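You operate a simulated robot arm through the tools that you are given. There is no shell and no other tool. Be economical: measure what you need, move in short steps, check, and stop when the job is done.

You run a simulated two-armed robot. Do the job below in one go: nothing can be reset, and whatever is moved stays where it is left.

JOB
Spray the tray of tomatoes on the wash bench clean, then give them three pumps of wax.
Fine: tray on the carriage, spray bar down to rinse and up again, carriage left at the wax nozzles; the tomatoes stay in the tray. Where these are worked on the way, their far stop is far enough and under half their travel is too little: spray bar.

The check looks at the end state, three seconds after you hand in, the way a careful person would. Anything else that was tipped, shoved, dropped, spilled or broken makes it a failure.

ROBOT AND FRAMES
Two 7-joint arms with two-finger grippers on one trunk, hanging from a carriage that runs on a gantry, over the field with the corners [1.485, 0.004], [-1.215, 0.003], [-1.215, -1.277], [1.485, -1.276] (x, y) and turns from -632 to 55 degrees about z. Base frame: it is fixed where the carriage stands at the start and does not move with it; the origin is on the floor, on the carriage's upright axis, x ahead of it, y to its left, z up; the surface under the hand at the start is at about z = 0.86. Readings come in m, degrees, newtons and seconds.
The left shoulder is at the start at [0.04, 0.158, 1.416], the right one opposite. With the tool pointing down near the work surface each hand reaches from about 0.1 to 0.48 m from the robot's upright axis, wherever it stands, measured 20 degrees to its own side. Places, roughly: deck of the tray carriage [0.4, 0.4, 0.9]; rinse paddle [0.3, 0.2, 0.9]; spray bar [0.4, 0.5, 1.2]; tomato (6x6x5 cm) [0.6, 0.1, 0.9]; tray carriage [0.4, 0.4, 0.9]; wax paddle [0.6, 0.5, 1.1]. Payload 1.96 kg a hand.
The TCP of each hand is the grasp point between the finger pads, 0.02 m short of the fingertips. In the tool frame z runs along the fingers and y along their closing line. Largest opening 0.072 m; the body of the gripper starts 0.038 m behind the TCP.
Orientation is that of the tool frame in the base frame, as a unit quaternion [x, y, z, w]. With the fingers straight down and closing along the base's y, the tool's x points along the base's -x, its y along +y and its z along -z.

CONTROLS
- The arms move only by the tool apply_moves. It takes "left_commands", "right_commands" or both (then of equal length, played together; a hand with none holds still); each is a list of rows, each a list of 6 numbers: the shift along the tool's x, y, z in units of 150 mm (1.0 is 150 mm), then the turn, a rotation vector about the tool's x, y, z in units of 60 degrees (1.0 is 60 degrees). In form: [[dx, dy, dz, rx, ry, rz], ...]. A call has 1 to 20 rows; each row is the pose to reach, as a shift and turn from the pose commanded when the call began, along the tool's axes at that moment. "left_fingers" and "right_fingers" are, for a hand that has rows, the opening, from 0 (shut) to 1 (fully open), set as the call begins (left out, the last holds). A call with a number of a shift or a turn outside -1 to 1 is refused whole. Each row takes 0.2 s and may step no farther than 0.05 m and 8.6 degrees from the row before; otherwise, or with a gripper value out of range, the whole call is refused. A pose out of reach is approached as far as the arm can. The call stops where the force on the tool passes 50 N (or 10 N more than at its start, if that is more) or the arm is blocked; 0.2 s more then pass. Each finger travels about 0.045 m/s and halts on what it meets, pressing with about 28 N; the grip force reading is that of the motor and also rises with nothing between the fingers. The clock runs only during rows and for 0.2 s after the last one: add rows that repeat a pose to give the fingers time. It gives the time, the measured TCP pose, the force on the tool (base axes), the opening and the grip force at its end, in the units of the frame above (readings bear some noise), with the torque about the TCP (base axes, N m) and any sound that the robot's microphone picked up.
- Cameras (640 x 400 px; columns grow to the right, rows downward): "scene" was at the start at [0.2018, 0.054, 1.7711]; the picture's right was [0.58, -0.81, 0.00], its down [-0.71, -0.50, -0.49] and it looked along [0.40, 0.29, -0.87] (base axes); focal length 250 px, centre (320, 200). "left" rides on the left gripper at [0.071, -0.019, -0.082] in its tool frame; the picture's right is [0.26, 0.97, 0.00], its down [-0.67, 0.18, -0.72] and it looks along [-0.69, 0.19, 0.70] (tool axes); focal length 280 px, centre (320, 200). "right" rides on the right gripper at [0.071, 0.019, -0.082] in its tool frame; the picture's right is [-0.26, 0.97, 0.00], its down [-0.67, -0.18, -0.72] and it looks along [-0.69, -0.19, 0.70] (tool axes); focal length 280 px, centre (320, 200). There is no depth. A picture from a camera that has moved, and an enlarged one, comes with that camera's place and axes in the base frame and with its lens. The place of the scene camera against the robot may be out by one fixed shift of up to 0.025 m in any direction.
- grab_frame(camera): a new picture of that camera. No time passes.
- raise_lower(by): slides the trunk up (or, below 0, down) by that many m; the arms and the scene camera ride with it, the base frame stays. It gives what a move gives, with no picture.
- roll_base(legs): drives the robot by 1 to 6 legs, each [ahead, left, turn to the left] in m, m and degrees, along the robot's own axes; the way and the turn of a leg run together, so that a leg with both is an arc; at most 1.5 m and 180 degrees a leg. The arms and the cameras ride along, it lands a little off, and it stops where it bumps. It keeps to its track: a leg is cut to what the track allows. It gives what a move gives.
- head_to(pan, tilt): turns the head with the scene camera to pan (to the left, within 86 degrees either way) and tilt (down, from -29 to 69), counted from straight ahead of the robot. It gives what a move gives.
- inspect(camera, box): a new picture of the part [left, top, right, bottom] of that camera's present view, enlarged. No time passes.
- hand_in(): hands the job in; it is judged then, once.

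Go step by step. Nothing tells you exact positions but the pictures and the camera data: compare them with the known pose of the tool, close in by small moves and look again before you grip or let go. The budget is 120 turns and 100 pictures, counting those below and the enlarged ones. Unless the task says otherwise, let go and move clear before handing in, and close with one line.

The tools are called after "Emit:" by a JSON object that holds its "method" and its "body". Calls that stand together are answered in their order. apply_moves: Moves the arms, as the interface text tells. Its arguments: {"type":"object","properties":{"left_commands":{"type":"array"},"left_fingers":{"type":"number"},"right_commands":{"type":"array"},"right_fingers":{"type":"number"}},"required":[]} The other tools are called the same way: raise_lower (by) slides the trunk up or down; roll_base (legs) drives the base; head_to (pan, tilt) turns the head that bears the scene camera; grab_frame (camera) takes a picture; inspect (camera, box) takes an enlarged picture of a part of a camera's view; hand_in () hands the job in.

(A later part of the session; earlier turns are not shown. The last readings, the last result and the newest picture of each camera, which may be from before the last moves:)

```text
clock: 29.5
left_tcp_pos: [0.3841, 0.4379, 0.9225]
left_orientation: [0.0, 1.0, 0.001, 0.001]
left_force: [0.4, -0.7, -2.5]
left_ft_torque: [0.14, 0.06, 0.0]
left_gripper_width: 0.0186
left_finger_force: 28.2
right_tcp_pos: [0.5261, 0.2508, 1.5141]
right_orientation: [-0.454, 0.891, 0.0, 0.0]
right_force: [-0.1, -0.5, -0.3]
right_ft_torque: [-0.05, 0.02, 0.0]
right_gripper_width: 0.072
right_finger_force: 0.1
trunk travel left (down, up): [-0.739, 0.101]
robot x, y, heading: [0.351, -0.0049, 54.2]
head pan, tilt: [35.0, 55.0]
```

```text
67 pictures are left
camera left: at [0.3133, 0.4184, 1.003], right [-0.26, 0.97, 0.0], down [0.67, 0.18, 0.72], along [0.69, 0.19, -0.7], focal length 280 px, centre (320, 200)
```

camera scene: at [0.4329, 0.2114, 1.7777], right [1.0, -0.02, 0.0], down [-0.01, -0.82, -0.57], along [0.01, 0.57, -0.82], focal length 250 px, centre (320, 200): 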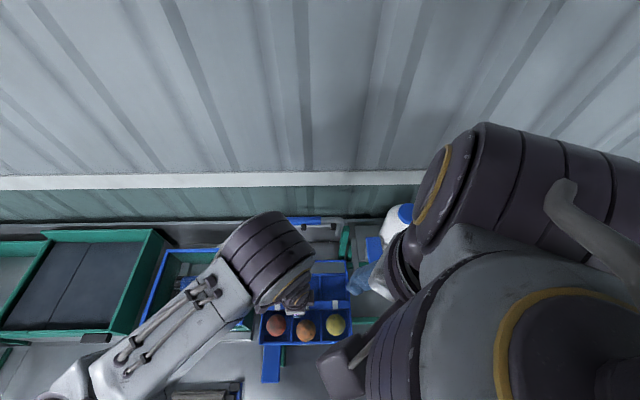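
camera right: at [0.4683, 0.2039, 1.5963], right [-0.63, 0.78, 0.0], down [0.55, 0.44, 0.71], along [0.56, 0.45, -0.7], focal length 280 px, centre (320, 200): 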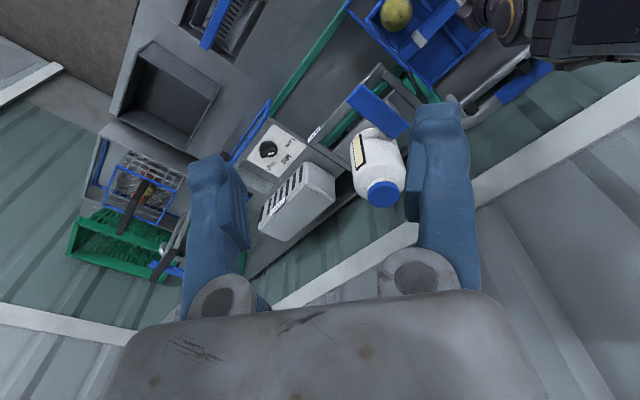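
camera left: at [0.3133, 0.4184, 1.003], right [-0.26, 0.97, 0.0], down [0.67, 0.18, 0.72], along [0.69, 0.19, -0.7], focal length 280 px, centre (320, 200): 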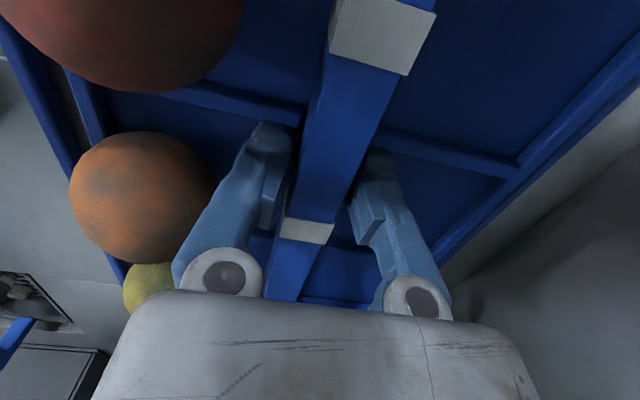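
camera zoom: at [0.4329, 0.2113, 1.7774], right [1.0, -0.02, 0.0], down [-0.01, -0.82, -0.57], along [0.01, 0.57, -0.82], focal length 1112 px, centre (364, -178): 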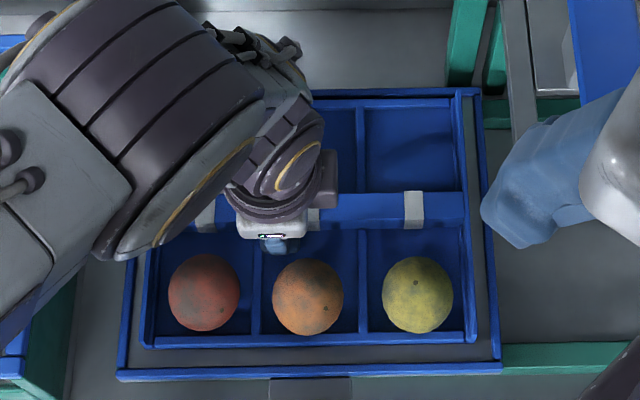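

The tray is within the rim on all sides. I set it down fully and open slightly, then rise.

Emit:
{"method": "apply_moves", "body": {"left_commands": [[0, 0, 0.015, 0, 0, 0], [0, 0, 0.015, 0, 0, 0]]}}

Emit:
{"method": "apply_moves", "body": {"left_commands": [[0, 0, 0, 0, 0, 0], [0, 0, 0, 0, 0, 0], [0, 0, 0, 0, 0, 0]], "left_fingers": 0.4}}

Emit:
{"method": "apply_moves", "body": {"left_commands": [[0, 0, -0.1, 0, 0, 0], [0, 0, -0.25, 0, 0, 0], [0, 0, -0.45, 0, 0, 0], [0, 0, -0.7, 0, 0, 0], [0, 0, -0.9, 0, 0, 0], [0, 0, -0.9, 0, 0, 0]]}}

Emit:
{"method": "grab_frame", "body": {"camera": "left"}}

Emit:
{"method": "inspect", "body": {"camera": "scene", "box": [230, 190, 410, 340]}}

```text
clock: 30.1
left_tcp_pos: [0.3855, 0.4392, 0.9209]
left_orientation: [0.002, 1.0, 0.0, 0.001]
left_force: [-1.9, -5.7, 19.9]
left_ft_torque: [-0.11, 0.01, 0.0]
left_gripper_width: 0.0185
left_finger_force: 27.9
right_tcp_pos: [0.5257, 0.2519, 1.5132]
right_orientation: [-0.454, 0.891, 0.0, -0.001]
right_force: [0.0, 1.0, -0.9]
right_ft_torque: [0.01, 0.03, -0.04]
right_gripper_width: 0.0723
right_finger_force: 0.1
trunk travel left (down, up): [-0.739, 0.101]
robot x, y, heading: [0.349, -0.0076, 54.0]
head pan, tilt: [35.0, 55.0]
```

```text
clock: 30.9
left_tcp_pos: [0.3854, 0.439, 0.9216]
left_orientation: [0.002, 1.0, 0.001, 0.001]
left_force: [-1.1, 1.2, 22.3]
left_ft_torque: [-0.09, -0.01, -0.04]
left_gripper_width: 0.0233
left_finger_force: 0.0
right_tcp_pos: [0.5253, 0.2511, 1.5134]
right_orientation: [-0.454, 0.891, 0.0, 0.0]
right_force: [0.2, 0.2, -0.4]
right_ft_torque: [0.0, 0.0, 0.01]
right_gripper_width: 0.072
right_finger_force: 0.1
trunk travel left (down, up): [-0.739, 0.101]
robot x, y, heading: [0.3531, -0.0053, 54.0]
head pan, tilt: [35.0, 55.0]
```

```text
clock: 32.3
left_tcp_pos: [0.3857, 0.4396, 1.0553]
left_orientation: [0.001, 1.0, 0.0, 0.001]
left_force: [0.2, -0.1, 0.3]
left_ft_torque: [-0.01, -0.05, 0.03]
left_gripper_width: 0.0287
left_finger_force: 0.1
right_tcp_pos: [0.526, 0.2511, 1.514]
right_orientation: [-0.454, 0.891, 0.0, 0.0]
right_force: [0.0, -0.5, -0.8]
right_ft_torque: [-0.03, 0.01, 0.0]
right_gripper_width: 0.072
right_finger_force: 0.1
trunk travel left (down, up): [-0.739, 0.101]
robot x, y, heading: [0.3487, -0.0041, 53.8]
head pan, tilt: [35.0, 55.0]
```

```text
66 pictures are left
camera left: at [0.3132, 0.4188, 1.1361], right [-0.26, 0.97, 0.0], down [0.67, 0.18, 0.72], along [0.69, 0.19, -0.7], focal length 280 px, centre (320, 200)
```

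left: 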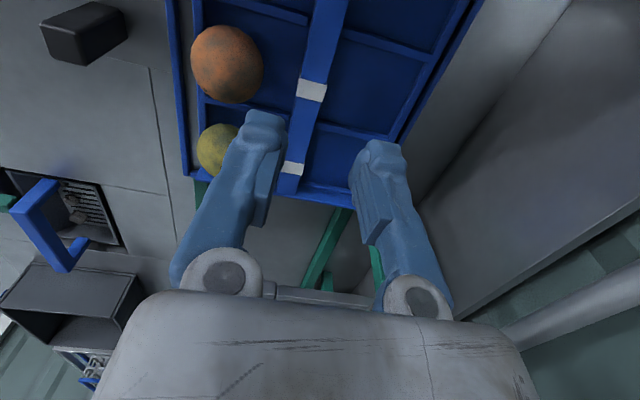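

```text
2.67 times, centred on (320, 265) of scene
camera zoom: at [0.4328, 0.2113, 1.7778], right [1.0, -0.02, 0.0], down [-0.01, -0.82, -0.57], along [0.01, 0.57, -0.82], focal length 667 px, centre (320, 27)
```

zoom: 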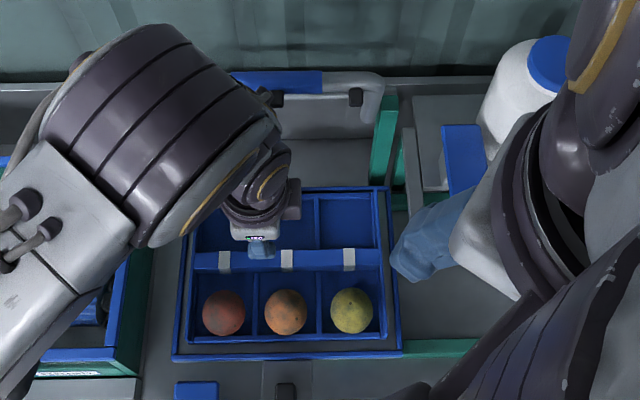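

The tray sits on the carriage with all tomatoes. Next the spray bar: I swing the left hand out to the left to view the bar from its side.

Emit:
{"method": "apply_moves", "body": {"left_commands": [[0.2, -0.1, -0.2, 0, 0, 0], [0.4, -0.2, -0.4, 0, 0, 0], [0.6, -0.3, -0.6, 0, 0, 0], [0.8, -0.4, -0.8, 0, 0, 0], [1.0, -0.5, -1.0, 0, 0, 0], [1.0, -0.5, -1.0, 0, 0, 0]]}}

Emit:
{"method": "grab_frame", "body": {"camera": "left"}}

Emit:
{"method": "inspect", "body": {"camera": "scene", "box": [230, 190, 410, 340]}}

```text
clock: 33.7
left_tcp_pos: [0.2416, 0.3691, 1.1986]
left_orientation: [0.001, 1.0, -0.001, 0.001]
left_force: [-0.2, -0.5, -0.1]
left_ft_torque: [0.01, 0.02, 0.03]
left_gripper_width: 0.0284
left_finger_force: 0.2
left hand out of reach, approached as far as the arm can: row 5, 6
right_tcp_pos: [0.5254, 0.2508, 1.5151]
right_orientation: [-0.454, 0.891, -0.001, 0.0]
right_force: [0.0, -0.4, -0.2]
right_ft_torque: [0.02, 0.03, -0.01]
right_gripper_width: 0.0723
right_finger_force: 0.1
trunk travel left (down, up): [-0.739, 0.101]
robot x, y, heading: [0.3521, -0.0035, 53.9]
head pan, tilt: [35.0, 55.0]
```

```text
64 pictures are left
camera left: at [0.1689, 0.3486, 1.2794], right [-0.26, 0.97, 0.0], down [0.67, 0.18, 0.72], along [0.69, 0.19, -0.7], focal length 280 px, centre (320, 200)
```

left: 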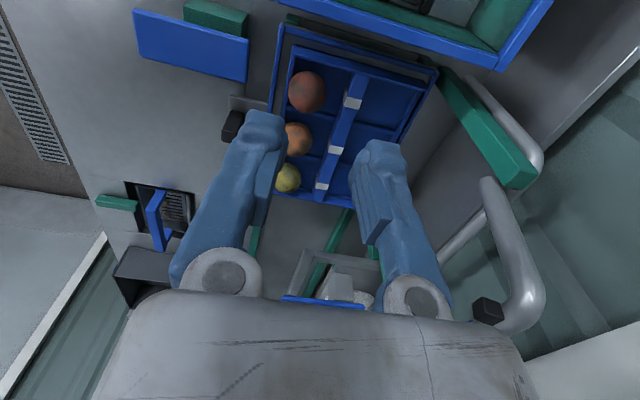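

```text
2.67 times, centred on (320, 265) of scene
camera zoom: at [0.4328, 0.2113, 1.7778], right [1.0, -0.02, 0.0], down [-0.01, -0.82, -0.57], along [0.01, 0.57, -0.82], focal length 667 px, centre (320, 27)
```

zoom: 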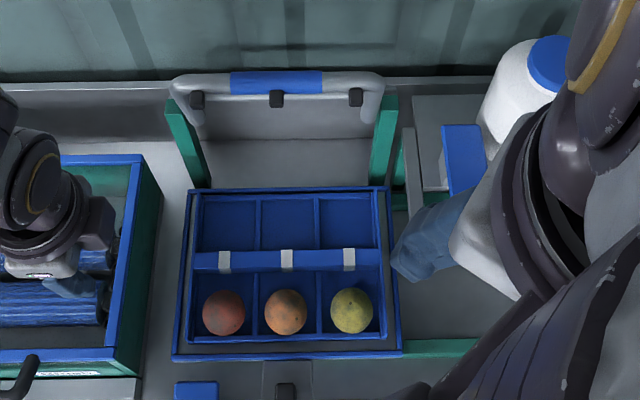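

Triangulated: bar top near y 0.53, z 1.215, hinge near y 0.555, z 1.076, radius ≈0.14 m. I bring the left hand up and over, toward the blue grip right of the middle nozzle.

Emit:
{"method": "apply_moves", "body": {"left_commands": [[-0.1, 0.0, -0.16, 0, 0, 0], [-0.25, 0.05, -0.32, 0, 0, 0], [-0.4, 0.1, -0.5, 0, 0, 0], [-0.6, 0.2, -0.63, 0, 0, 0], [-0.83, 0.3, -0.63, 0, 0, 0], [-0.83, 0.37, -0.63, 0, 0, 0]], "left_fingers": 0.8}}

```text
clock: 35.1
left_tcp_pos: [0.3677, 0.4232, 1.2917]
left_orientation: [0.001, 1.0, 0.0, 0.001]
left_force: [0.6, 0.4, 0.0]
left_ft_torque: [0.01, 0.01, -0.01]
left_gripper_width: 0.0577
left_finger_force: 0.1
right_tcp_pos: [0.5251, 0.251, 1.5135]
right_orientation: [-0.454, 0.891, -0.001, 0.0]
right_force: [-1.0, -0.3, 0.2]
right_ft_torque: [-0.01, -0.01, -0.02]
right_gripper_width: 0.0718
right_finger_force: 0.1
trunk travel left (down, up): [-0.739, 0.101]
robot x, y, heading: [0.3475, -0.0086, 54.0]
head pan, tilt: [35.0, 55.0]
```

Emit:
{"method": "apply_moves", "body": {"left_commands": [[-0.1, 0.2, -0.05, 0, 0, 0], [-0.2, 0.4, -0.05, 0, 0, 0], [-0.33, 0.6, -0.05, 0, 0, 0], [-0.33, 0.71, -0.05, 0, 0, 0], [-0.33, 0.71, -0.05, 0, 0, 0]]}}

Emit:
{"method": "grab_frame", "body": {"camera": "left"}}

Emit:
{"method": "inspect", "body": {"camera": "scene", "box": [230, 170, 410, 320]}}

```text
clock: 36.3
left_tcp_pos: [0.4176, 0.5294, 1.2991]
left_orientation: [0.001, 1.0, 0.0, 0.001]
left_force: [-0.2, -0.5, 0.2]
left_ft_torque: [0.0, 0.0, 0.0]
left_gripper_width: 0.0577
left_finger_force: 0.0
right_tcp_pos: [0.5253, 0.2515, 1.5137]
right_orientation: [-0.454, 0.891, 0.0, 0.0]
right_force: [-0.3, 0.1, 0.6]
right_ft_torque: [-0.01, -0.05, -0.01]
right_gripper_width: 0.0718
right_finger_force: 0.1
trunk travel left (down, up): [-0.739, 0.101]
robot x, y, heading: [0.3479, -0.0027, 53.9]
head pan, tilt: [35.0, 55.0]
```

```text
62 pictures are left
camera left: at [0.344, 0.5101, 1.3806], right [-0.26, 0.97, 0.0], down [0.67, 0.18, 0.72], along [0.69, 0.19, -0.7], focal length 280 px, centre (320, 200)
```

left: 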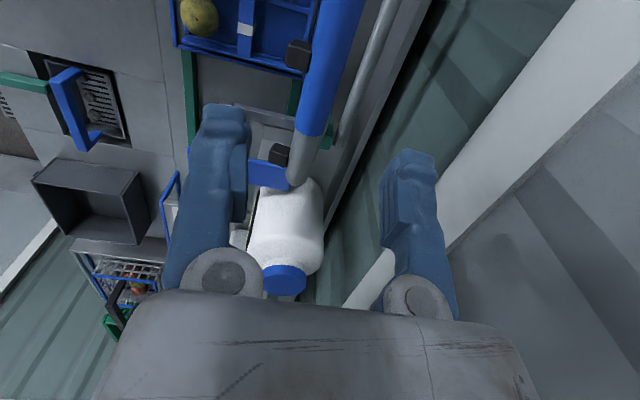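

```text
2.67 times, centred on (320, 245) of scene
camera zoom: at [0.4328, 0.2113, 1.7778], right [1.0, -0.02, 0.0], down [-0.01, -0.82, -0.57], along [0.01, 0.57, -0.82], focal length 667 px, centre (320, 80)
```

zoom: 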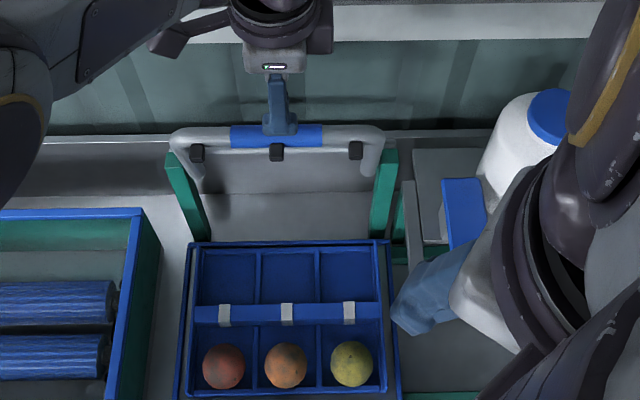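

The grip lies right under the hand (y≈0.532). I shift 8 mm in +x, clear of the middle nozzle, and descend onto it.

Emit:
{"method": "apply_moves", "body": {"left_commands": [[-0.05, 0.017, 0.1, 0, 0, 0], [-0.05, 0.017, 0.25, 0, 0, 0], [-0.05, 0.017, 0.4, 0, 0, 0], [-0.05, 0.017, 0.4, 0, 0, 0]]}}

Emit:
{"method": "grab_frame", "body": {"camera": "left"}}

```text
clock: 37.3
left_tcp_pos: [0.4248, 0.532, 1.2399]
left_orientation: [0.001, 1.0, 0.0, 0.001]
left_force: [-0.2, -0.2, -0.4]
left_ft_torque: [0.02, 0.01, 0.0]
left_gripper_width: 0.0575
left_finger_force: 0.1
right_tcp_pos: [0.5248, 0.2507, 1.5133]
right_orientation: [-0.454, 0.891, -0.001, 0.0]
right_force: [0.1, -0.3, 0.8]
right_ft_torque: [-0.01, -0.01, -0.03]
right_gripper_width: 0.0719
right_finger_force: 0.1
trunk travel left (down, up): [-0.739, 0.101]
robot x, y, heading: [0.348, -0.0047, 53.9]
head pan, tilt: [35.0, 55.0]
```

```text
60 pictures are left
camera left: at [0.352, 0.5123, 1.3205], right [-0.26, 0.97, 0.0], down [0.67, 0.18, 0.72], along [0.69, 0.19, -0.7], focal length 280 px, centre (320, 200)
```

left: 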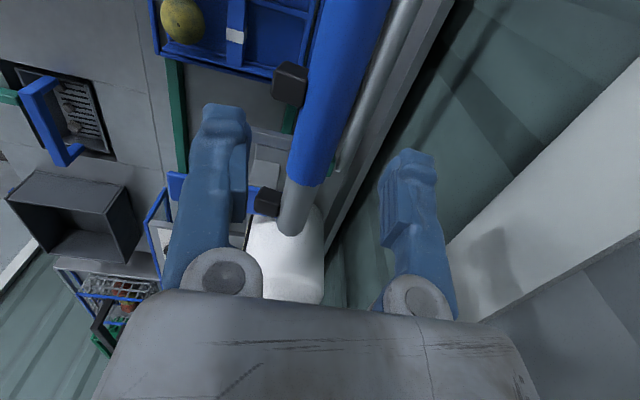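

Emit:
{"method": "apply_moves", "body": {"left_commands": [[0, 0, 0.08, 0, 0, 0], [0, 0, 0.16, 0, 0, 0], [0, 0, 0.18, 0, 0, 0]]}}

Emit:
{"method": "apply_moves", "body": {"left_commands": [[0, 0, 0, 0, 0, 0], [0, 0, 0, 0, 0, 0], [0, 0, 0, 0, 0, 0], [0, 0, 0, 0, 0, 0], [0, 0, 0, 0, 0, 0]], "left_fingers": 0.2}}

Emit:
{"method": "grab_frame", "body": {"camera": "left"}}

```text
clock: 38.1
left_tcp_pos: [0.4246, 0.5325, 1.2133]
left_orientation: [0.001, 1.0, 0.0, 0.0]
left_force: [0.8, 0.1, -0.7]
left_ft_torque: [-0.01, -0.05, -0.02]
left_gripper_width: 0.0575
left_finger_force: 0.0
right_tcp_pos: [0.5245, 0.2517, 1.5152]
right_orientation: [-0.454, 0.891, -0.001, 0.0]
right_force: [-0.3, 0.0, 0.2]
right_ft_torque: [0.02, 0.0, 0.02]
right_gripper_width: 0.0718
right_finger_force: 0.1
trunk travel left (down, up): [-0.739, 0.101]
robot x, y, heading: [0.35, -0.0033, 53.9]
head pan, tilt: [35.0, 55.0]
```

```text
clock: 39.3
left_tcp_pos: [0.4245, 0.5324, 1.2125]
left_orientation: [0.001, 1.0, 0.0, 0.001]
left_force: [0.7, -1.1, -1.5]
left_ft_torque: [-0.02, 0.0, 0.44]
left_gripper_width: 0.0217
left_finger_force: 39.9
right_tcp_pos: [0.5246, 0.2507, 1.5139]
right_orientation: [-0.453, 0.891, -0.001, 0.001]
right_force: [0.0, 0.2, 0.1]
right_ft_torque: [0.0, 0.02, -0.02]
right_gripper_width: 0.0722
right_finger_force: 0.0
trunk travel left (down, up): [-0.739, 0.101]
robot x, y, heading: [0.3472, -0.0014, 54.0]
head pan, tilt: [35.0, 55.0]
```

```text
59 pictures are left
camera left: at [0.352, 0.512, 1.2939], right [-0.26, 0.97, 0.0], down [0.67, 0.18, 0.72], along [0.69, 0.19, -0.7], focal length 280 px, centre (320, 200)
```

left: 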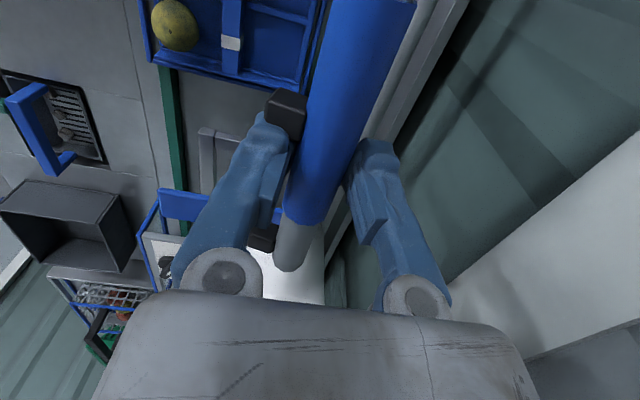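

Gripped the bar. I swing it forward and down along the estimated arc in small steps, watching the force.

Emit:
{"method": "apply_moves", "body": {"left_commands": [[0, -0.045, 0.009, 0, 0, 0], [0, -0.087, 0.019, 0, 0, 0], [0, -0.13, 0.031, 0, 0, 0], [0, -0.167, 0.043, 0, 0, 0], [0, -0.167, 0.043, 0, 0, 0]]}}

```text
clock: 40.5
left_tcp_pos: [0.4239, 0.5073, 1.2073]
left_orientation: [0.001, 1.0, -0.001, 0.001]
left_force: [-2.3, 1.5, 5.1]
left_ft_torque: [0.23, -0.13, 0.47]
left_gripper_width: 0.0219
left_finger_force: 39.7
right_tcp_pos: [0.5258, 0.2515, 1.5151]
right_orientation: [-0.454, 0.891, 0.0, 0.0]
right_force: [-0.7, 0.2, -0.2]
right_ft_torque: [-0.03, 0.01, 0.02]
right_gripper_width: 0.072
right_finger_force: 0.1
trunk travel left (down, up): [-0.739, 0.101]
robot x, y, heading: [0.3476, -0.0029, 54.1]
head pan, tilt: [35.0, 55.0]
```

Emit:
{"method": "apply_moves", "body": {"left_commands": [[0, -0.075, 0.031, 0, 0, 0], [0, -0.147, 0.069, 0, 0, 0], [0, -0.215, 0.113, 0, 0, 0], [0, -0.28, 0.163, 0, 0, 0], [0, -0.28, 0.163, 0, 0, 0]]}}

Emit:
{"method": "inspect", "body": {"camera": "scene", "box": [230, 170, 410, 320]}}

```text
clock: 41.7
left_tcp_pos: [0.4242, 0.4657, 1.1816]
left_orientation: [0.001, 1.0, 0.0, 0.002]
left_force: [0.8, -0.6, -2.0]
left_ft_torque: [-0.01, -0.19, 0.36]
left_gripper_width: 0.0206
left_finger_force: 40.4
right_tcp_pos: [0.5253, 0.2507, 1.514]
right_orientation: [-0.454, 0.891, 0.0, -0.001]
right_force: [0.3, 0.2, 0.1]
right_ft_torque: [0.01, 0.02, -0.02]
right_gripper_width: 0.0719
right_finger_force: 0.1
trunk travel left (down, up): [-0.739, 0.101]
robot x, y, heading: [0.3495, -0.0105, 54.0]
head pan, tilt: [35.0, 55.0]
```

```text
2.67 times, centred on (320, 245) of scene
camera zoom: at [0.4329, 0.2113, 1.7776], right [1.0, -0.02, 0.0], down [-0.01, -0.82, -0.57], along [0.01, 0.57, -0.82], focal length 667 px, centre (320, 80)
```

zoom: 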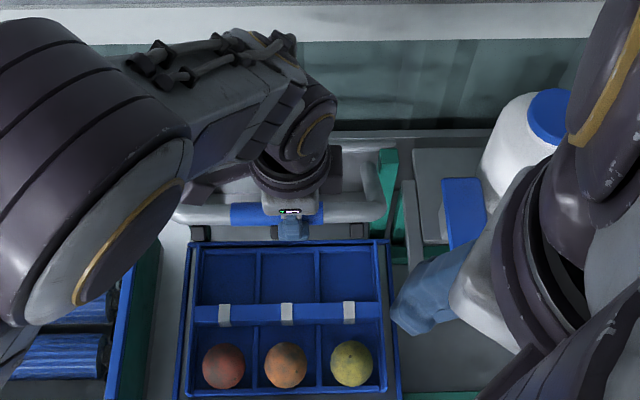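

Emit:
{"method": "apply_moves", "body": {"left_commands": [[0, -0.06, 0.055, 0, 0, 0], [0, -0.115, 0.115, 0, 0, 0], [0, -0.165, 0.179, 0, 0, 0], [0, -0.208, 0.248, 0, 0, 0], [0, -0.208, 0.248, 0, 0, 0]]}}

Emit:
{"method": "inspect", "body": {"camera": "scene", "box": [230, 170, 410, 320]}}

Emit:
{"method": "grab_frame", "body": {"camera": "left"}}

```text
clock: 42.9
left_tcp_pos: [0.4246, 0.4329, 1.1439]
left_orientation: [0.001, 1.0, 0.0, 0.001]
left_force: [-0.2, 0.9, 0.4]
left_ft_torque: [0.0, 0.01, -0.01]
left_gripper_width: 0.0144
left_finger_force: 0.0
right_tcp_pos: [0.5259, 0.2506, 1.5144]
right_orientation: [-0.453, 0.891, 0.0, -0.001]
right_force: [0.9, 0.3, -0.2]
right_ft_torque: [0.0, -0.02, 0.0]
right_gripper_width: 0.072
right_finger_force: 0.1
trunk travel left (down, up): [-0.739, 0.101]
robot x, y, heading: [0.3467, -0.0073, 54.0]
head pan, tilt: [35.0, 55.0]
```

```text
2.67 times, centred on (320, 245) of scene
camera zoom: at [0.4328, 0.2113, 1.7778], right [1.0, -0.02, 0.0], down [-0.01, -0.82, -0.57], along [0.01, 0.57, -0.82], focal length 667 px, centre (320, 80)
```

zoom: 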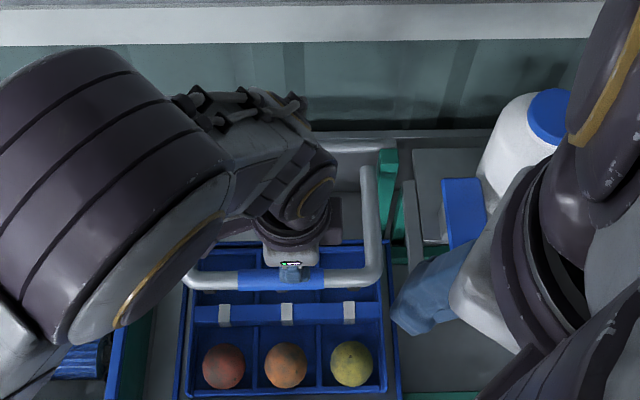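

```text
56 pictures are left
camera left: at [0.3517, 0.4137, 1.2256], right [-0.26, 0.97, 0.0], down [0.67, 0.18, 0.72], along [0.69, 0.19, -0.7], focal length 280 px, centre (320, 200)
```

left: 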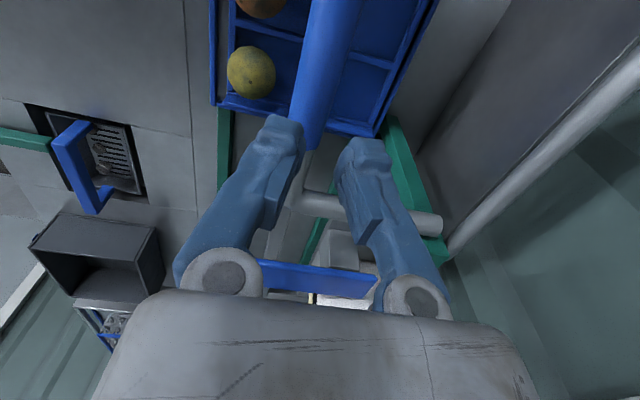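

The bar slipped off the finger tips and swung down to about horizontal. I press gently on it to confirm it is at its lower stop.

Emit:
{"method": "apply_moves", "body": {"left_commands": [[0, 0, 0.08, 0, 0, 0], [0, 0, 0.15, 0, 0, 0], [0, 0, 0.18, 0, 0, 0], [0, 0, 0.2, 0, 0, 0], [0, 0, 0.22, 0, 0, 0]], "left_fingers": 0}}

```text
clock: 44.1
left_tcp_pos: [0.4239, 0.4336, 1.1113]
left_orientation: [0.002, 1.0, 0.0, 0.001]
left_force: [-0.2, 0.6, 0.2]
left_ft_torque: [-0.01, -0.01, 0.02]
left_gripper_width: 0.0
left_finger_force: 28.3
right_tcp_pos: [0.5247, 0.2512, 1.5143]
right_orientation: [-0.454, 0.891, 0.0, 0.0]
right_force: [0.5, 0.3, -0.1]
right_ft_torque: [0.02, -0.02, -0.01]
right_gripper_width: 0.0719
right_finger_force: 0.1
trunk travel left (down, up): [-0.739, 0.101]
robot x, y, heading: [0.3507, -0.0039, 53.6]
head pan, tilt: [35.0, 55.0]
```

Emit:
{"method": "apply_moves", "body": {"left_commands": [[0, 0, 0.03, 0, 0, 0], [0, 0, 0.06, 0, 0, 0], [0, 0, 0.09, 0, 0, 0]]}}

Emit:
{"method": "grab_frame", "body": {"camera": "left"}}

```text
clock: 44.8
left_tcp_pos: [0.4239, 0.433, 1.1028]
left_orientation: [0.001, 1.0, -0.001, 0.001]
left_force: [-4.9, -9.6, 35.0]
left_ft_torque: [-0.37, 0.3, 0.06]
left_gripper_width: 0.0
left_finger_force: 27.5
right_tcp_pos: [0.5248, 0.251, 1.5145]
right_orientation: [-0.454, 0.891, 0.0, 0.0]
right_force: [0.1, 0.2, -0.3]
right_ft_torque: [-0.01, -0.01, -0.03]
right_gripper_width: 0.0722
right_finger_force: 0.1
trunk travel left (down, up): [-0.739, 0.101]
robot x, y, heading: [0.3514, -0.008, 53.9]
head pan, tilt: [35.0, 55.0]
stopped in row 3 (left hand): the force on the tool passed its limit at 64 N (the readings are from after the stop); the commanded pose is now the measured one
```

```text
55 pictures are left
camera left: at [0.352, 0.4142, 1.1838], right [-0.26, 0.97, 0.0], down [0.67, 0.18, 0.72], along [0.69, 0.18, -0.7], focal length 280 px, centre (320, 200)
```

left: 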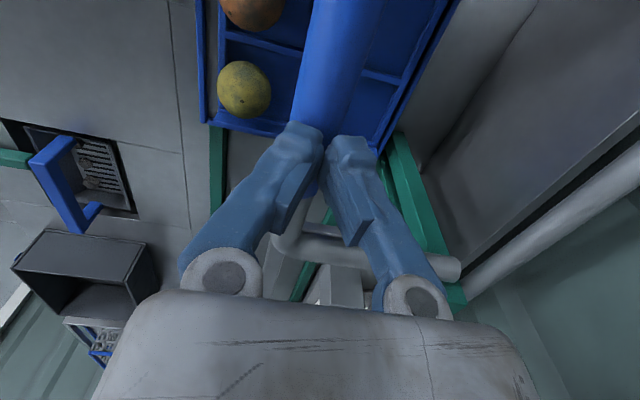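

The bar is at its lower stop. Next the rinse paddle near x 0.31, y 0.23: lift clear and back the base off to reach it.

Emit:
{"method": "apply_moves", "body": {"left_commands": [[0, 0, -0.2, 0, 0, 0], [0, 0, -0.4, 0, 0, 0], [0, 0, -0.6, 0, 0, 0], [0, 0, -0.6, 0, 0, 0]]}}

Emit:
{"method": "roll_base", "body": {"legs": [[-0.22, -0.03, 0]]}}

Emit:
{"method": "inspect", "body": {"camera": "scene", "box": [190, 140, 430, 340]}}

Emit:
{"method": "grab_frame", "body": {"camera": "left"}}

```text
clock: 45.8
left_tcp_pos: [0.424, 0.4324, 1.1921]
left_orientation: [0.001, 1.0, -0.001, 0.001]
left_force: [0.0, -0.1, -0.3]
left_ft_torque: [-0.02, 0.0, -0.04]
left_gripper_width: 0.0
left_finger_force: 27.5
right_tcp_pos: [0.5256, 0.2512, 1.5147]
right_orientation: [-0.454, 0.891, -0.001, 0.0]
right_force: [0.0, 0.6, -0.4]
right_ft_torque: [0.02, 0.02, -0.01]
right_gripper_width: 0.0724
right_finger_force: 0.0
trunk travel left (down, up): [-0.739, 0.101]
robot x, y, heading: [0.3484, -0.007, 54.2]
head pan, tilt: [35.0, 55.0]
```

```text
clock: 47.5
left_tcp_pos: [0.3166, 0.2365, 1.1906]
left_orientation: [0.0, 1.0, -0.001, 0.001]
left_force: [0.0, 0.0, -0.1]
left_ft_torque: [-0.01, 0.01, -0.01]
left_gripper_width: 0.0
left_finger_force: 27.7
right_tcp_pos: [0.418, 0.054, 1.5132]
right_orientation: [-0.455, 0.891, 0.0, 0.0]
right_force: [-0.8, -1.1, -0.2]
right_ft_torque: [0.0, -0.03, -0.05]
right_gripper_width: 0.0719
right_finger_force: 0.0
trunk travel left (down, up): [-0.739, 0.101]
robot x, y, heading: [0.2442, -0.2009, 54.1]
head pan, tilt: [35.0, 55.0]
```

```text
2.00 times, centred on (310, 240) of scene
camera zoom: at [0.3267, 0.0148, 1.7778], right [1.0, -0.02, 0.0], down [-0.01, -0.82, -0.57], along [0.01, 0.57, -0.82], focal length 500 px, centre (340, 120)
```

zoom: 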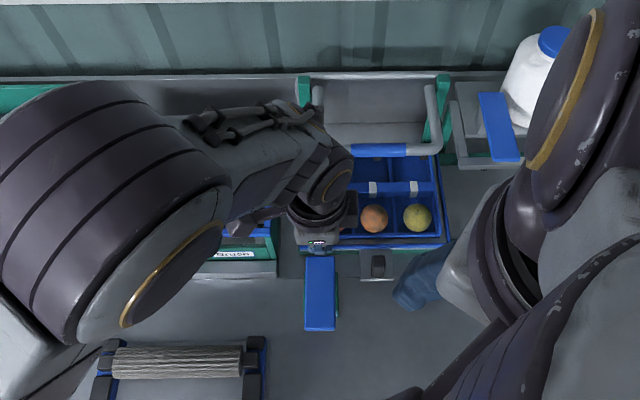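

```text
53 pictures are left
camera left: at [0.2452, 0.2171, 1.2722], right [-0.26, 0.97, 0.0], down [0.67, 0.18, 0.72], along [0.69, 0.19, -0.7], focal length 280 px, centre (320, 200)
```

left: 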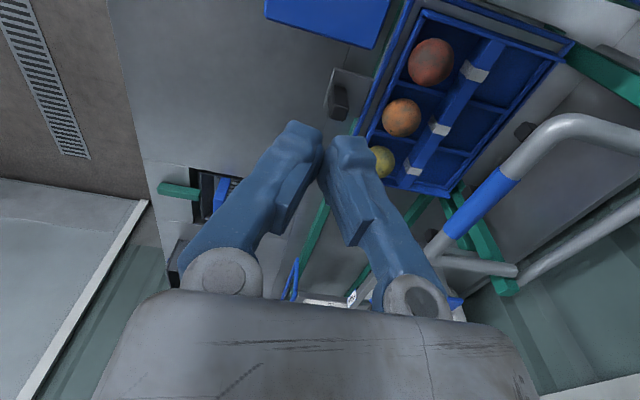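

I shift the left hand back in −x to look at the rinse paddle from its side.

Emit:
{"method": "apply_moves", "body": {"left_commands": [[0.2, 0, 0.1, 0, 0, 0], [0.4, 0, 0.2, 0, 0, 0], [0.6, 0, 0.3, 0, 0, 0], [0.8, 0, 0.4, 0, 0, 0], [1.0, 0, 0.5, 0, 0, 0], [1.0, 0, 0.5, 0, 0, 0]]}}

Emit:
{"method": "grab_frame", "body": {"camera": "left"}}

Emit:
{"method": "inspect", "body": {"camera": "scene", "box": [260, 220, 380, 320]}}

```text
clock: 48.9
left_tcp_pos: [0.1678, 0.2362, 1.1155]
left_orientation: [0.0, 1.0, -0.001, 0.0]
left_force: [0.6, -0.4, 0.3]
left_ft_torque: [-0.01, -0.02, -0.02]
left_gripper_width: 0.0
left_finger_force: 28.1
right_tcp_pos: [0.4195, 0.0552, 1.5132]
right_orientation: [-0.454, 0.891, 0.0, -0.001]
right_force: [0.7, -1.1, 0.7]
right_ft_torque: [0.0, 0.0, 0.02]
right_gripper_width: 0.072
right_finger_force: 0.1
trunk travel left (down, up): [-0.739, 0.101]
robot x, y, heading: [0.2427, -0.2035, 54.1]
head pan, tilt: [35.0, 55.0]
```

```text
52 pictures are left
camera left: at [0.0949, 0.2163, 1.1971], right [-0.26, 0.97, 0.0], down [0.67, 0.18, 0.72], along [0.69, 0.19, -0.7], focal length 280 px, centre (320, 200)
```

left: 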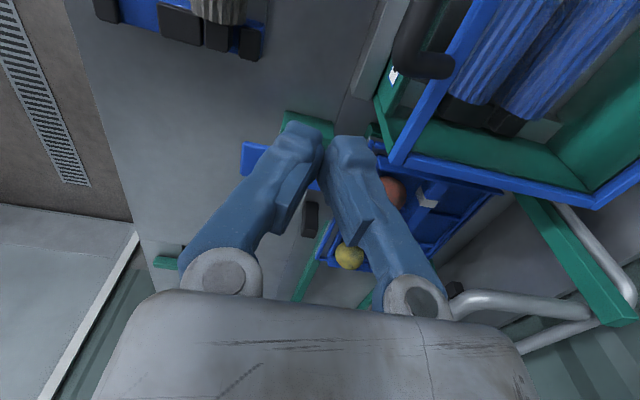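

```text
4.00 times, centred on (320, 270) of scene
camera zoom: at [0.3266, 0.0147, 1.7778], right [1.0, -0.02, 0.0], down [-0.01, -0.82, -0.57], along [0.01, 0.57, -0.82], focal length 1001 px, centre (320, -80)
```

zoom: 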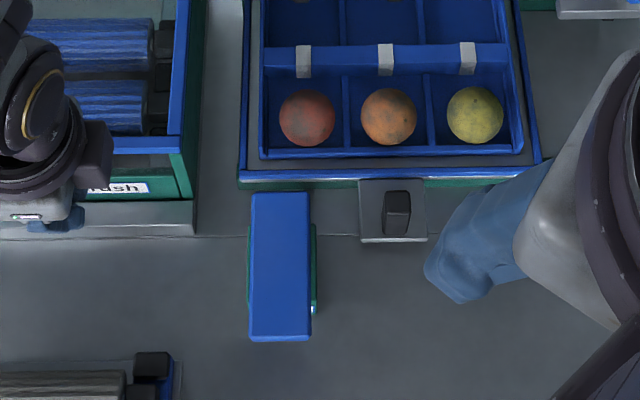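

I go above the paddle's near third and press down with closed fingers.

Emit:
{"method": "apply_moves", "body": {"left_commands": [[-0.2, -0.03, 0.05, 0, 0, 0], [-0.4, -0.06, 0.12, 0, 0, 0], [-0.6, -0.09, 0.2, 0, 0, 0], [-0.8, -0.12, 0.3, 0, 0, 0], [-0.915, -0.14, 0.43, 0, 0, 0], [-0.915, -0.14, 0.55, 0, 0, 0], [-0.915, -0.14, 0.55, 0, 0, 0]]}}

Emit:
{"method": "inspect", "body": {"camera": "scene", "box": [260, 220, 380, 320]}}

```text
clock: 50.5
left_tcp_pos: [0.3058, 0.2164, 1.0346]
left_orientation: [0.0, 1.0, -0.002, 0.001]
left_force: [0.1, -0.2, -0.3]
left_ft_torque: [0.0, 0.0, -0.02]
left_gripper_width: 0.0
left_finger_force: 28.1
right_tcp_pos: [0.4192, 0.0544, 1.5141]
right_orientation: [-0.454, 0.891, 0.001, 0.0]
right_force: [-0.2, -0.2, 0.0]
right_ft_torque: [-0.02, 0.01, -0.02]
right_gripper_width: 0.072
right_finger_force: 0.0
trunk travel left (down, up): [-0.739, 0.101]
robot x, y, heading: [0.2455, -0.1989, 54.1]
head pan, tilt: [35.0, 55.0]
```

```text
4.00 times, centred on (320, 270) of scene
camera zoom: at [0.3267, 0.0147, 1.7778], right [1.0, -0.02, 0.0], down [-0.01, -0.82, -0.57], along [0.01, 0.57, -0.82], focal length 1001 px, centre (320, -80)
```

zoom: 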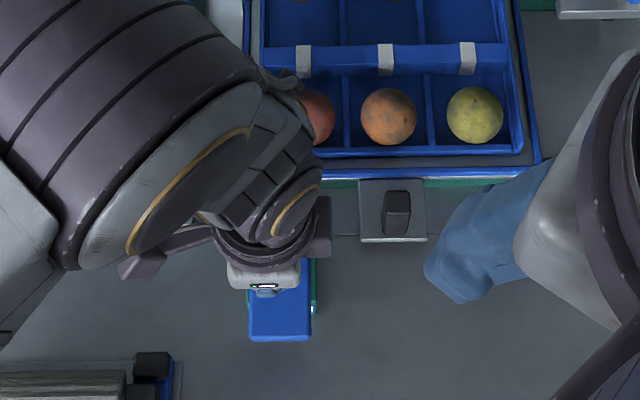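

Emit:
{"method": "apply_moves", "body": {"left_commands": [[0, 0, 0.15, 0, 0, 0], [0, 0, 0.3, 0, 0, 0], [0, 0, 0.4, 0, 0, 0], [0, 0, 0.45, 0, 0, 0], [0, 0, 0.5, 0, 0, 0]]}}

Emit:
{"method": "grab_frame", "body": {"camera": "left"}}

```text
clock: 51.7
left_tcp_pos: [0.3055, 0.2161, 0.9587]
left_orientation: [0.0, 1.0, -0.001, 0.001]
left_force: [-0.1, -1.7, 5.1]
left_ft_torque: [0.01, 0.0, -0.02]
left_gripper_width: 0.0
left_finger_force: 27.9
right_tcp_pos: [0.4202, 0.0539, 1.5138]
right_orientation: [-0.454, 0.891, -0.001, 0.0]
right_force: [0.5, -0.1, -0.8]
right_ft_torque: [-0.02, -0.02, -0.01]
right_gripper_width: 0.072
right_finger_force: 0.0
trunk travel left (down, up): [-0.739, 0.101]
robot x, y, heading: [0.2443, -0.2035, 54.2]
head pan, tilt: [35.0, 55.0]
```

```text
49 pictures are left
camera left: at [0.2333, 0.1955, 1.0397], right [-0.26, 0.97, 0.0], down [0.67, 0.18, 0.72], along [0.69, 0.19, -0.7], focal length 280 px, centre (320, 200)
```

left: 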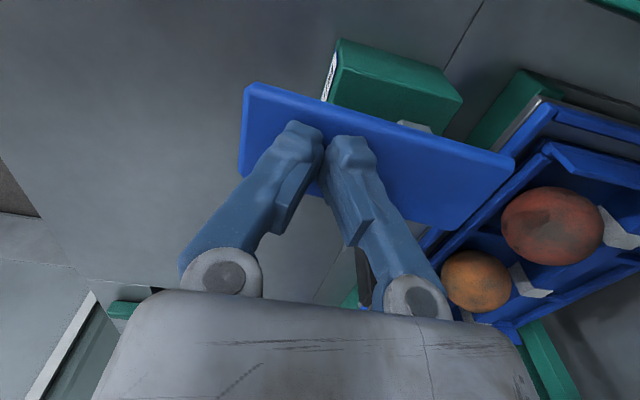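

Contact at tip z≈0.94 with light force. Press it down gradually to its stop.

Emit:
{"method": "apply_moves", "body": {"left_commands": [[0, 0, 0.03, 0, 0, 0], [0, 0, 0.06, 0, 0, 0], [0, 0, 0.1, 0, 0, 0]]}}

```text
clock: 52.6
left_tcp_pos: [0.3051, 0.2139, 0.9458]
left_orientation: [0.0, 1.0, -0.003, 0.002]
left_force: [-5.8, -12.0, 36.8]
left_ft_torque: [0.16, 0.1, 0.13]
left_gripper_width: 0.0001
left_finger_force: 27.7
right_tcp_pos: [0.4172, 0.0538, 1.514]
right_orientation: [-0.455, 0.891, 0.0, -0.001]
right_force: [0.7, -0.4, 0.0]
right_ft_torque: [0.02, -0.01, 0.05]
right_gripper_width: 0.0721
right_finger_force: 0.1
trunk travel left (down, up): [-0.739, 0.101]
robot x, y, heading: [0.2458, -0.2029, 54.2]
head pan, tilt: [35.0, 55.0]
stopped in row 3 (left hand): the force on the tool passed its limit at 62 N (the readings are from after the stop); the commanded pose is now the measured one
```

Firm stop after about 15 mm. I look and hold it there for a couple of seconds.

Emit:
{"method": "apply_moves", "body": {"left_commands": [[0, 0, 0, 0, 0, 0], [0, 0, 0, 0, 0, 0], [0, 0, 0, 0, 0, 0], [0, 0, 0, 0, 0, 0], [0, 0, 0, 0, 0, 0], [0, 0, 0, 0, 0, 0], [0, 0, 0, 0, 0, 0], [0, 0, 0, 0, 0, 0], [0, 0, 0, 0, 0, 0], [0, 0, 0, 0, 0, 0], [0, 0, 0, 0, 0, 0], [0, 0, 0, 0, 0, 0], [0, 0, 0, 0, 0, 0], [0, 0, 0, 0, 0, 0], [0, 0, 0, 0, 0, 0]]}}

Emit:
{"method": "grab_frame", "body": {"camera": "left"}}

Emit:
{"method": "inspect", "body": {"camera": "scene", "box": [240, 150, 400, 290]}}

```text
clock: 53.1
left_tcp_pos: [0.3058, 0.2148, 0.9477]
left_orientation: [0.001, 1.0, -0.004, 0.002]
left_force: [-6.4, -10.4, 37.0]
left_ft_torque: [0.2, 0.11, 0.1]
left_gripper_width: 0.0
left_finger_force: 28.2
right_tcp_pos: [0.418, 0.0536, 1.5126]
right_orientation: [-0.455, 0.891, 0.0, -0.001]
right_force: [-0.7, 0.1, -0.2]
right_ft_torque: [0.0, 0.01, -0.03]
right_gripper_width: 0.0721
right_finger_force: 0.1
trunk travel left (down, up): [-0.739, 0.101]
robot x, y, heading: [0.2442, -0.1998, 54.0]
head pan, tilt: [35.0, 55.0]
stopped in row 2 (left hand): the force on the tool passed its limit at 51 N (the readings are from after the stop); the commanded pose is now the measured one
```

```text
48 pictures are left
camera left: at [0.2333, 0.1952, 1.0278], right [-0.26, 0.97, -0.01], down [0.67, 0.19, 0.72], along [0.69, 0.18, -0.7], focal length 280 px, centre (320, 200)
```

left: 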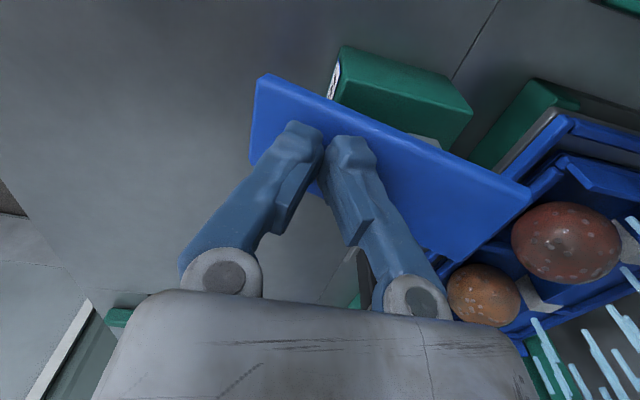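

```text
2.86 times, centred on (320, 220) of scene
camera zoom: at [0.326, 0.0143, 1.7777], right [1.0, -0.02, 0.0], down [-0.01, -0.82, -0.57], along [0.01, 0.57, -0.82], focal length 715 px, centre (320, 143)
```

zoom: 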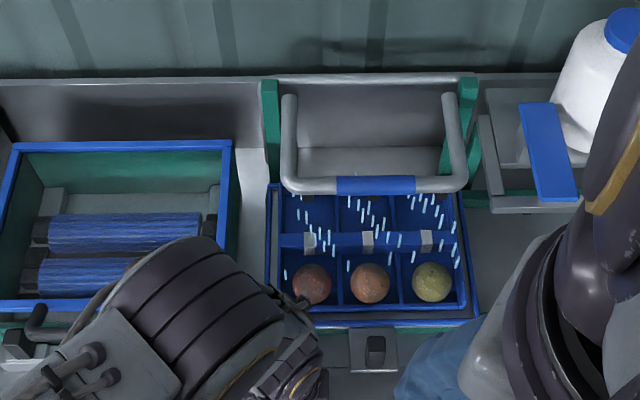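

Water is spraying onto the tomatoes. I ease slightly and keep holding it down.

Emit:
{"method": "apply_moves", "body": {"left_commands": [[0, 0, -0.01, 0, 0, 0], [0, 0, -0.01, 0, 0, 0], [0, 0, -0.01, 0, 0, 0], [0, 0, -0.01, 0, 0, 0], [0, 0, -0.01, 0, 0, 0], [0, 0, -0.01, 0, 0, 0], [0, 0, -0.01, 0, 0, 0], [0, 0, -0.01, 0, 0, 0], [0, 0, -0.01, 0, 0, 0], [0, 0, -0.01, 0, 0, 0], [0, 0, -0.01, 0, 0, 0], [0, 0, -0.01, 0, 0, 0], [0, 0, -0.01, 0, 0, 0], [0, 0, -0.01, 0, 0, 0], [0, 0, -0.01, 0, 0, 0], [0, 0, -0.01, 0, 0, 0], [0, 0, -0.01, 0, 0, 0]]}}

Emit:
{"method": "inspect", "body": {"camera": "scene", "box": [290, 180, 370, 250]}}

```text
clock: 56.7
left_tcp_pos: [0.306, 0.2146, 0.9471]
left_orientation: [0.001, 1.0, -0.003, 0.002]
left_force: [-2.6, -4.4, 9.4]
left_ft_torque: [0.02, 0.08, 0.01]
left_gripper_width: 0.0
left_finger_force: 28.1
right_tcp_pos: [0.4179, 0.0543, 1.5138]
right_orientation: [-0.455, 0.89, -0.001, -0.001]
right_force: [-0.2, -0.6, 0.1]
right_ft_torque: [0.0, -0.05, -0.01]
right_gripper_width: 0.072
right_finger_force: 0.1
trunk travel left (down, up): [-0.739, 0.101]
robot x, y, heading: [0.2442, -0.2048, 54.1]
head pan, tilt: [35.0, 55.0]
```

```text
5.71 times, centred on (330, 215) of scene
camera zoom: at [0.3263, 0.0143, 1.7777], right [1.0, -0.02, 0.0], down [-0.01, -0.82, -0.57], along [0.01, 0.57, -0.82], focal length 1430 px, centre (263, 114)
```

zoom: 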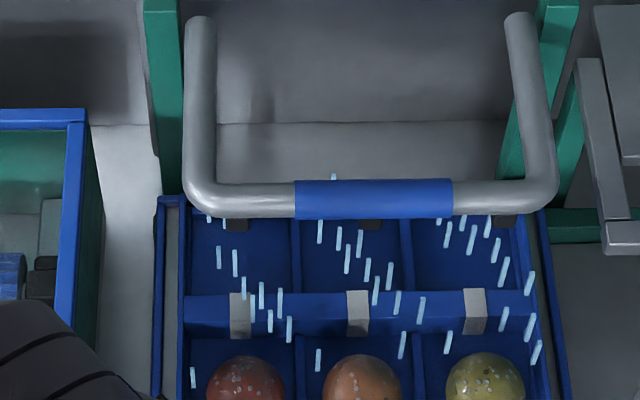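

Still spraying; hold a bit longer, then compare the tomatoes.

Emit:
{"method": "apply_moves", "body": {"left_commands": [[0, 0, 0, 0, 0, 0], [0, 0, 0, 0, 0, 0], [0, 0, 0, 0, 0, 0], [0, 0, 0, 0, 0, 0], [0, 0, 0, 0, 0, 0], [0, 0, 0, 0, 0, 0], [0, 0, 0, 0, 0, 0], [0, 0, 0, 0, 0, 0], [0, 0, 0, 0, 0, 0], [0, 0, 0, 0, 0, 0], [0, 0, 0, 0, 0, 0], [0, 0, 0, 0, 0, 0], [0, 0, 0, 0, 0, 0], [0, 0, 0, 0, 0, 0], [0, 0, 0, 0, 0, 0], [0, 0, 0, 0, 0, 0], [0, 0, 0, 0, 0, 0], [0, 0, 0, 0, 0, 0]]}}

Emit:
{"method": "inspect", "body": {"camera": "scene", "box": [290, 200, 380, 270]}}

Emit:
{"method": "inspect", "body": {"camera": "left", "box": [420, 150, 640, 350]}}

```text
clock: 60.5
left_tcp_pos: [0.306, 0.2141, 0.9472]
left_orientation: [0.001, 1.0, -0.003, 0.002]
left_force: [-3.2, -3.9, 9.0]
left_ft_torque: [0.0, 0.03, 0.01]
left_gripper_width: 0.0
left_finger_force: 27.9
right_tcp_pos: [0.4197, 0.054, 1.5144]
right_orientation: [-0.454, 0.891, 0.0, 0.0]
right_force: [0.5, -0.3, 0.1]
right_ft_torque: [0.02, -0.03, 0.03]
right_gripper_width: 0.0719
right_finger_force: 0.2
trunk travel left (down, up): [-0.739, 0.101]
robot x, y, heading: [0.2449, -0.2006, 54.0]
head pan, tilt: [35.0, 55.0]
```

```text
5.71 times, centred on (335, 235) of scene
camera zoom: at [0.3263, 0.0143, 1.7777], right [1.0, -0.02, 0.0], down [-0.01, -0.82, -0.57], along [0.01, 0.57, -0.82], focal length 1430 px, centre (234, 0)
```

zoom: 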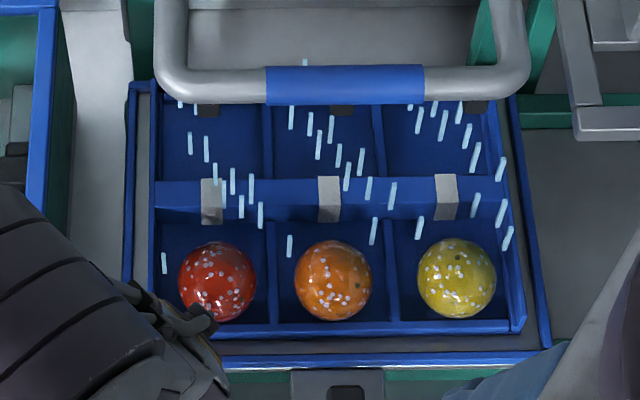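

```text
2.00 times, centred on (530, 250) of left
camera zoom: at [0.2335, 0.195, 1.0287], right [-0.26, 0.97, -0.01], down [0.67, 0.19, 0.72], along [0.69, 0.18, -0.7], focal length 561 px, centre (-100, 100)
```

zoom: 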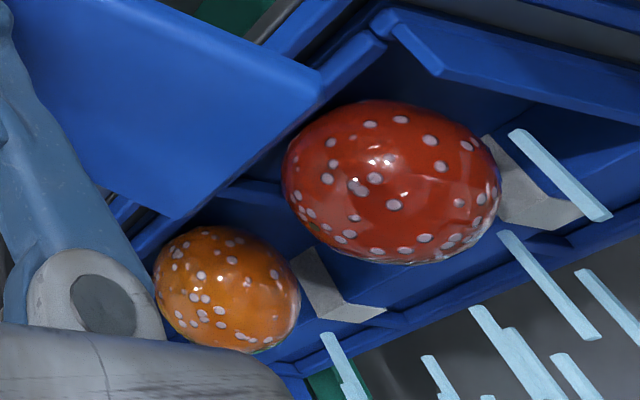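

The tomatoes have turned bright and glossy with droplets. Two more seconds, then release the paddle and rise.

Emit:
{"method": "apply_moves", "body": {"left_commands": [[0, 0, 0, 0, 0, 0], [0, 0, 0, 0, 0, 0], [0, 0, 0, 0, 0, 0], [0, 0, 0, 0, 0, 0], [0, 0, 0, 0, 0, 0], [0, 0, 0, 0, 0, 0], [0, 0, 0, 0, 0, 0], [0, 0, 0, 0, 0, 0], [0, 0, 0, 0, 0, 0], [0, 0, 0, 0, 0, 0], [0, 0, 0, 0, 0, 0]]}}

Emit:
{"method": "apply_moves", "body": {"left_commands": [[0, 0, -0.1, 0, 0, 0], [0, 0, -0.3, 0, 0, 0], [0, 0, -0.55, 0, 0, 0], [0, 0, -0.8, 0, 0, 0], [0, 0, -0.8, 0, 0, 0]]}}

Emit:
{"method": "inspect", "body": {"camera": "scene", "box": [250, 160, 410, 290]}}

```text
clock: 62.9
left_tcp_pos: [0.3062, 0.2152, 0.9472]
left_orientation: [0.001, 1.0, -0.003, 0.002]
left_force: [-3.0, -4.6, 9.8]
left_ft_torque: [-0.01, 0.06, 0.04]
left_gripper_width: 0.0001
left_finger_force: 28.1
right_tcp_pos: [0.4194, 0.0538, 1.514]
right_orientation: [-0.455, 0.89, 0.0, -0.001]
right_force: [-0.3, 0.4, -1.2]
right_ft_torque: [-0.01, -0.02, 0.02]
right_gripper_width: 0.0718
right_finger_force: 0.0
trunk travel left (down, up): [-0.739, 0.101]
robot x, y, heading: [0.2436, -0.2012, 54.0]
head pan, tilt: [35.0, 55.0]
```

```text
clock: 64.1
left_tcp_pos: [0.3054, 0.2159, 1.0671]
left_orientation: [0.001, 1.0, -0.003, 0.002]
left_force: [0.7, 0.5, 0.4]
left_ft_torque: [0.02, -0.01, 0.02]
left_gripper_width: 0.0
left_finger_force: 28.5
right_tcp_pos: [0.4178, 0.0543, 1.5147]
right_orientation: [-0.455, 0.89, -0.001, 0.001]
right_force: [0.2, 0.8, 0.7]
right_ft_torque: [-0.02, -0.01, -0.01]
right_gripper_width: 0.0718
right_finger_force: 0.0
trunk travel left (down, up): [-0.739, 0.101]
robot x, y, heading: [0.2438, -0.2029, 54.0]
head pan, tilt: [35.0, 55.0]
```

```text
3.08 times, centred on (330, 225) of scene
camera zoom: at [0.3265, 0.0144, 1.7778], right [1.0, -0.02, 0.0], down [-0.01, -0.82, -0.57], along [0.01, 0.57, -0.82], focal length 770 px, centre (289, 123)
```

zoom: 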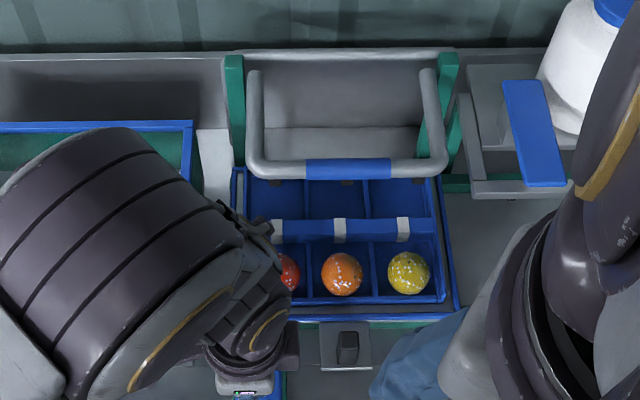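

Spray stopped, tomatoes clean. Now back to the bar to raise it: lift the hand, drive in, and position above the grip with fingers open.

Emit:
{"method": "apply_moves", "body": {"left_commands": [[0, 0, -0.25, 0, 0, 0], [0, 0, -0.5, 0, 0, 0], [0, 0, -0.73, 0, 0, 0], [0, 0, -0.73, 0, 0, 0]], "left_fingers": 0.7}}

Emit:
{"method": "roll_base", "body": {"legs": [[0.22, 0.031, 0]]}}

Emit:
{"method": "grab_frame", "body": {"camera": "left"}}

```text
clock: 65.1
left_tcp_pos: [0.3052, 0.2156, 1.1777]
left_orientation: [0.001, 1.0, -0.004, 0.002]
left_force: [-0.2, 0.4, 0.9]
left_ft_torque: [-0.01, -0.02, 0.03]
left_gripper_width: 0.0505
left_finger_force: 0.2
right_tcp_pos: [0.4179, 0.0545, 1.5145]
right_orientation: [-0.454, 0.891, 0.0, 0.0]
right_force: [1.6, 0.3, -0.1]
right_ft_torque: [-0.02, -0.02, -0.02]
right_gripper_width: 0.0719
right_finger_force: 0.1
trunk travel left (down, up): [-0.739, 0.101]
robot x, y, heading: [0.2415, -0.2033, 53.9]
head pan, tilt: [35.0, 55.0]
```

```text
clock: 66.8
left_tcp_pos: [0.4088, 0.4117, 1.1767]
left_orientation: [0.0, 1.0, -0.004, 0.002]
left_force: [-0.5, 1.0, 0.3]
left_ft_torque: [0.04, -0.03, 0.04]
left_gripper_width: 0.0505
left_finger_force: 0.1
right_tcp_pos: [0.523, 0.251, 1.5144]
right_orientation: [-0.455, 0.891, 0.0, -0.001]
right_force: [0.0, -0.4, -0.1]
right_ft_torque: [0.02, -0.01, -0.01]
right_gripper_width: 0.072
right_finger_force: 0.0
trunk travel left (down, up): [-0.739, 0.101]
robot x, y, heading: [0.3472, -0.0057, 54.3]
head pan, tilt: [35.0, 55.0]
```

```text
42 pictures are left
camera left: at [0.3372, 0.3925, 1.258], right [-0.26, 0.97, -0.01], down [0.67, 0.19, 0.72], along [0.69, 0.18, -0.7], focal length 280 px, centre (320, 200)
```

left: 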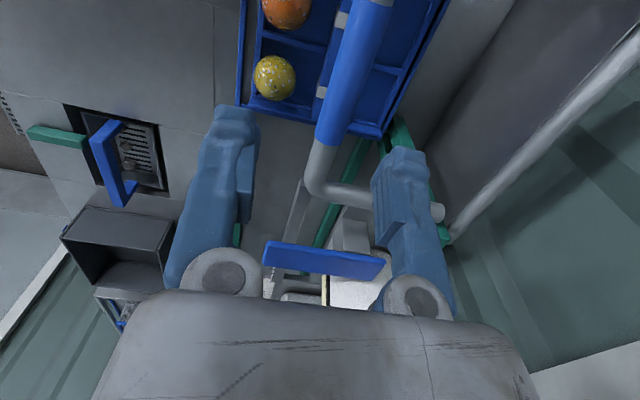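

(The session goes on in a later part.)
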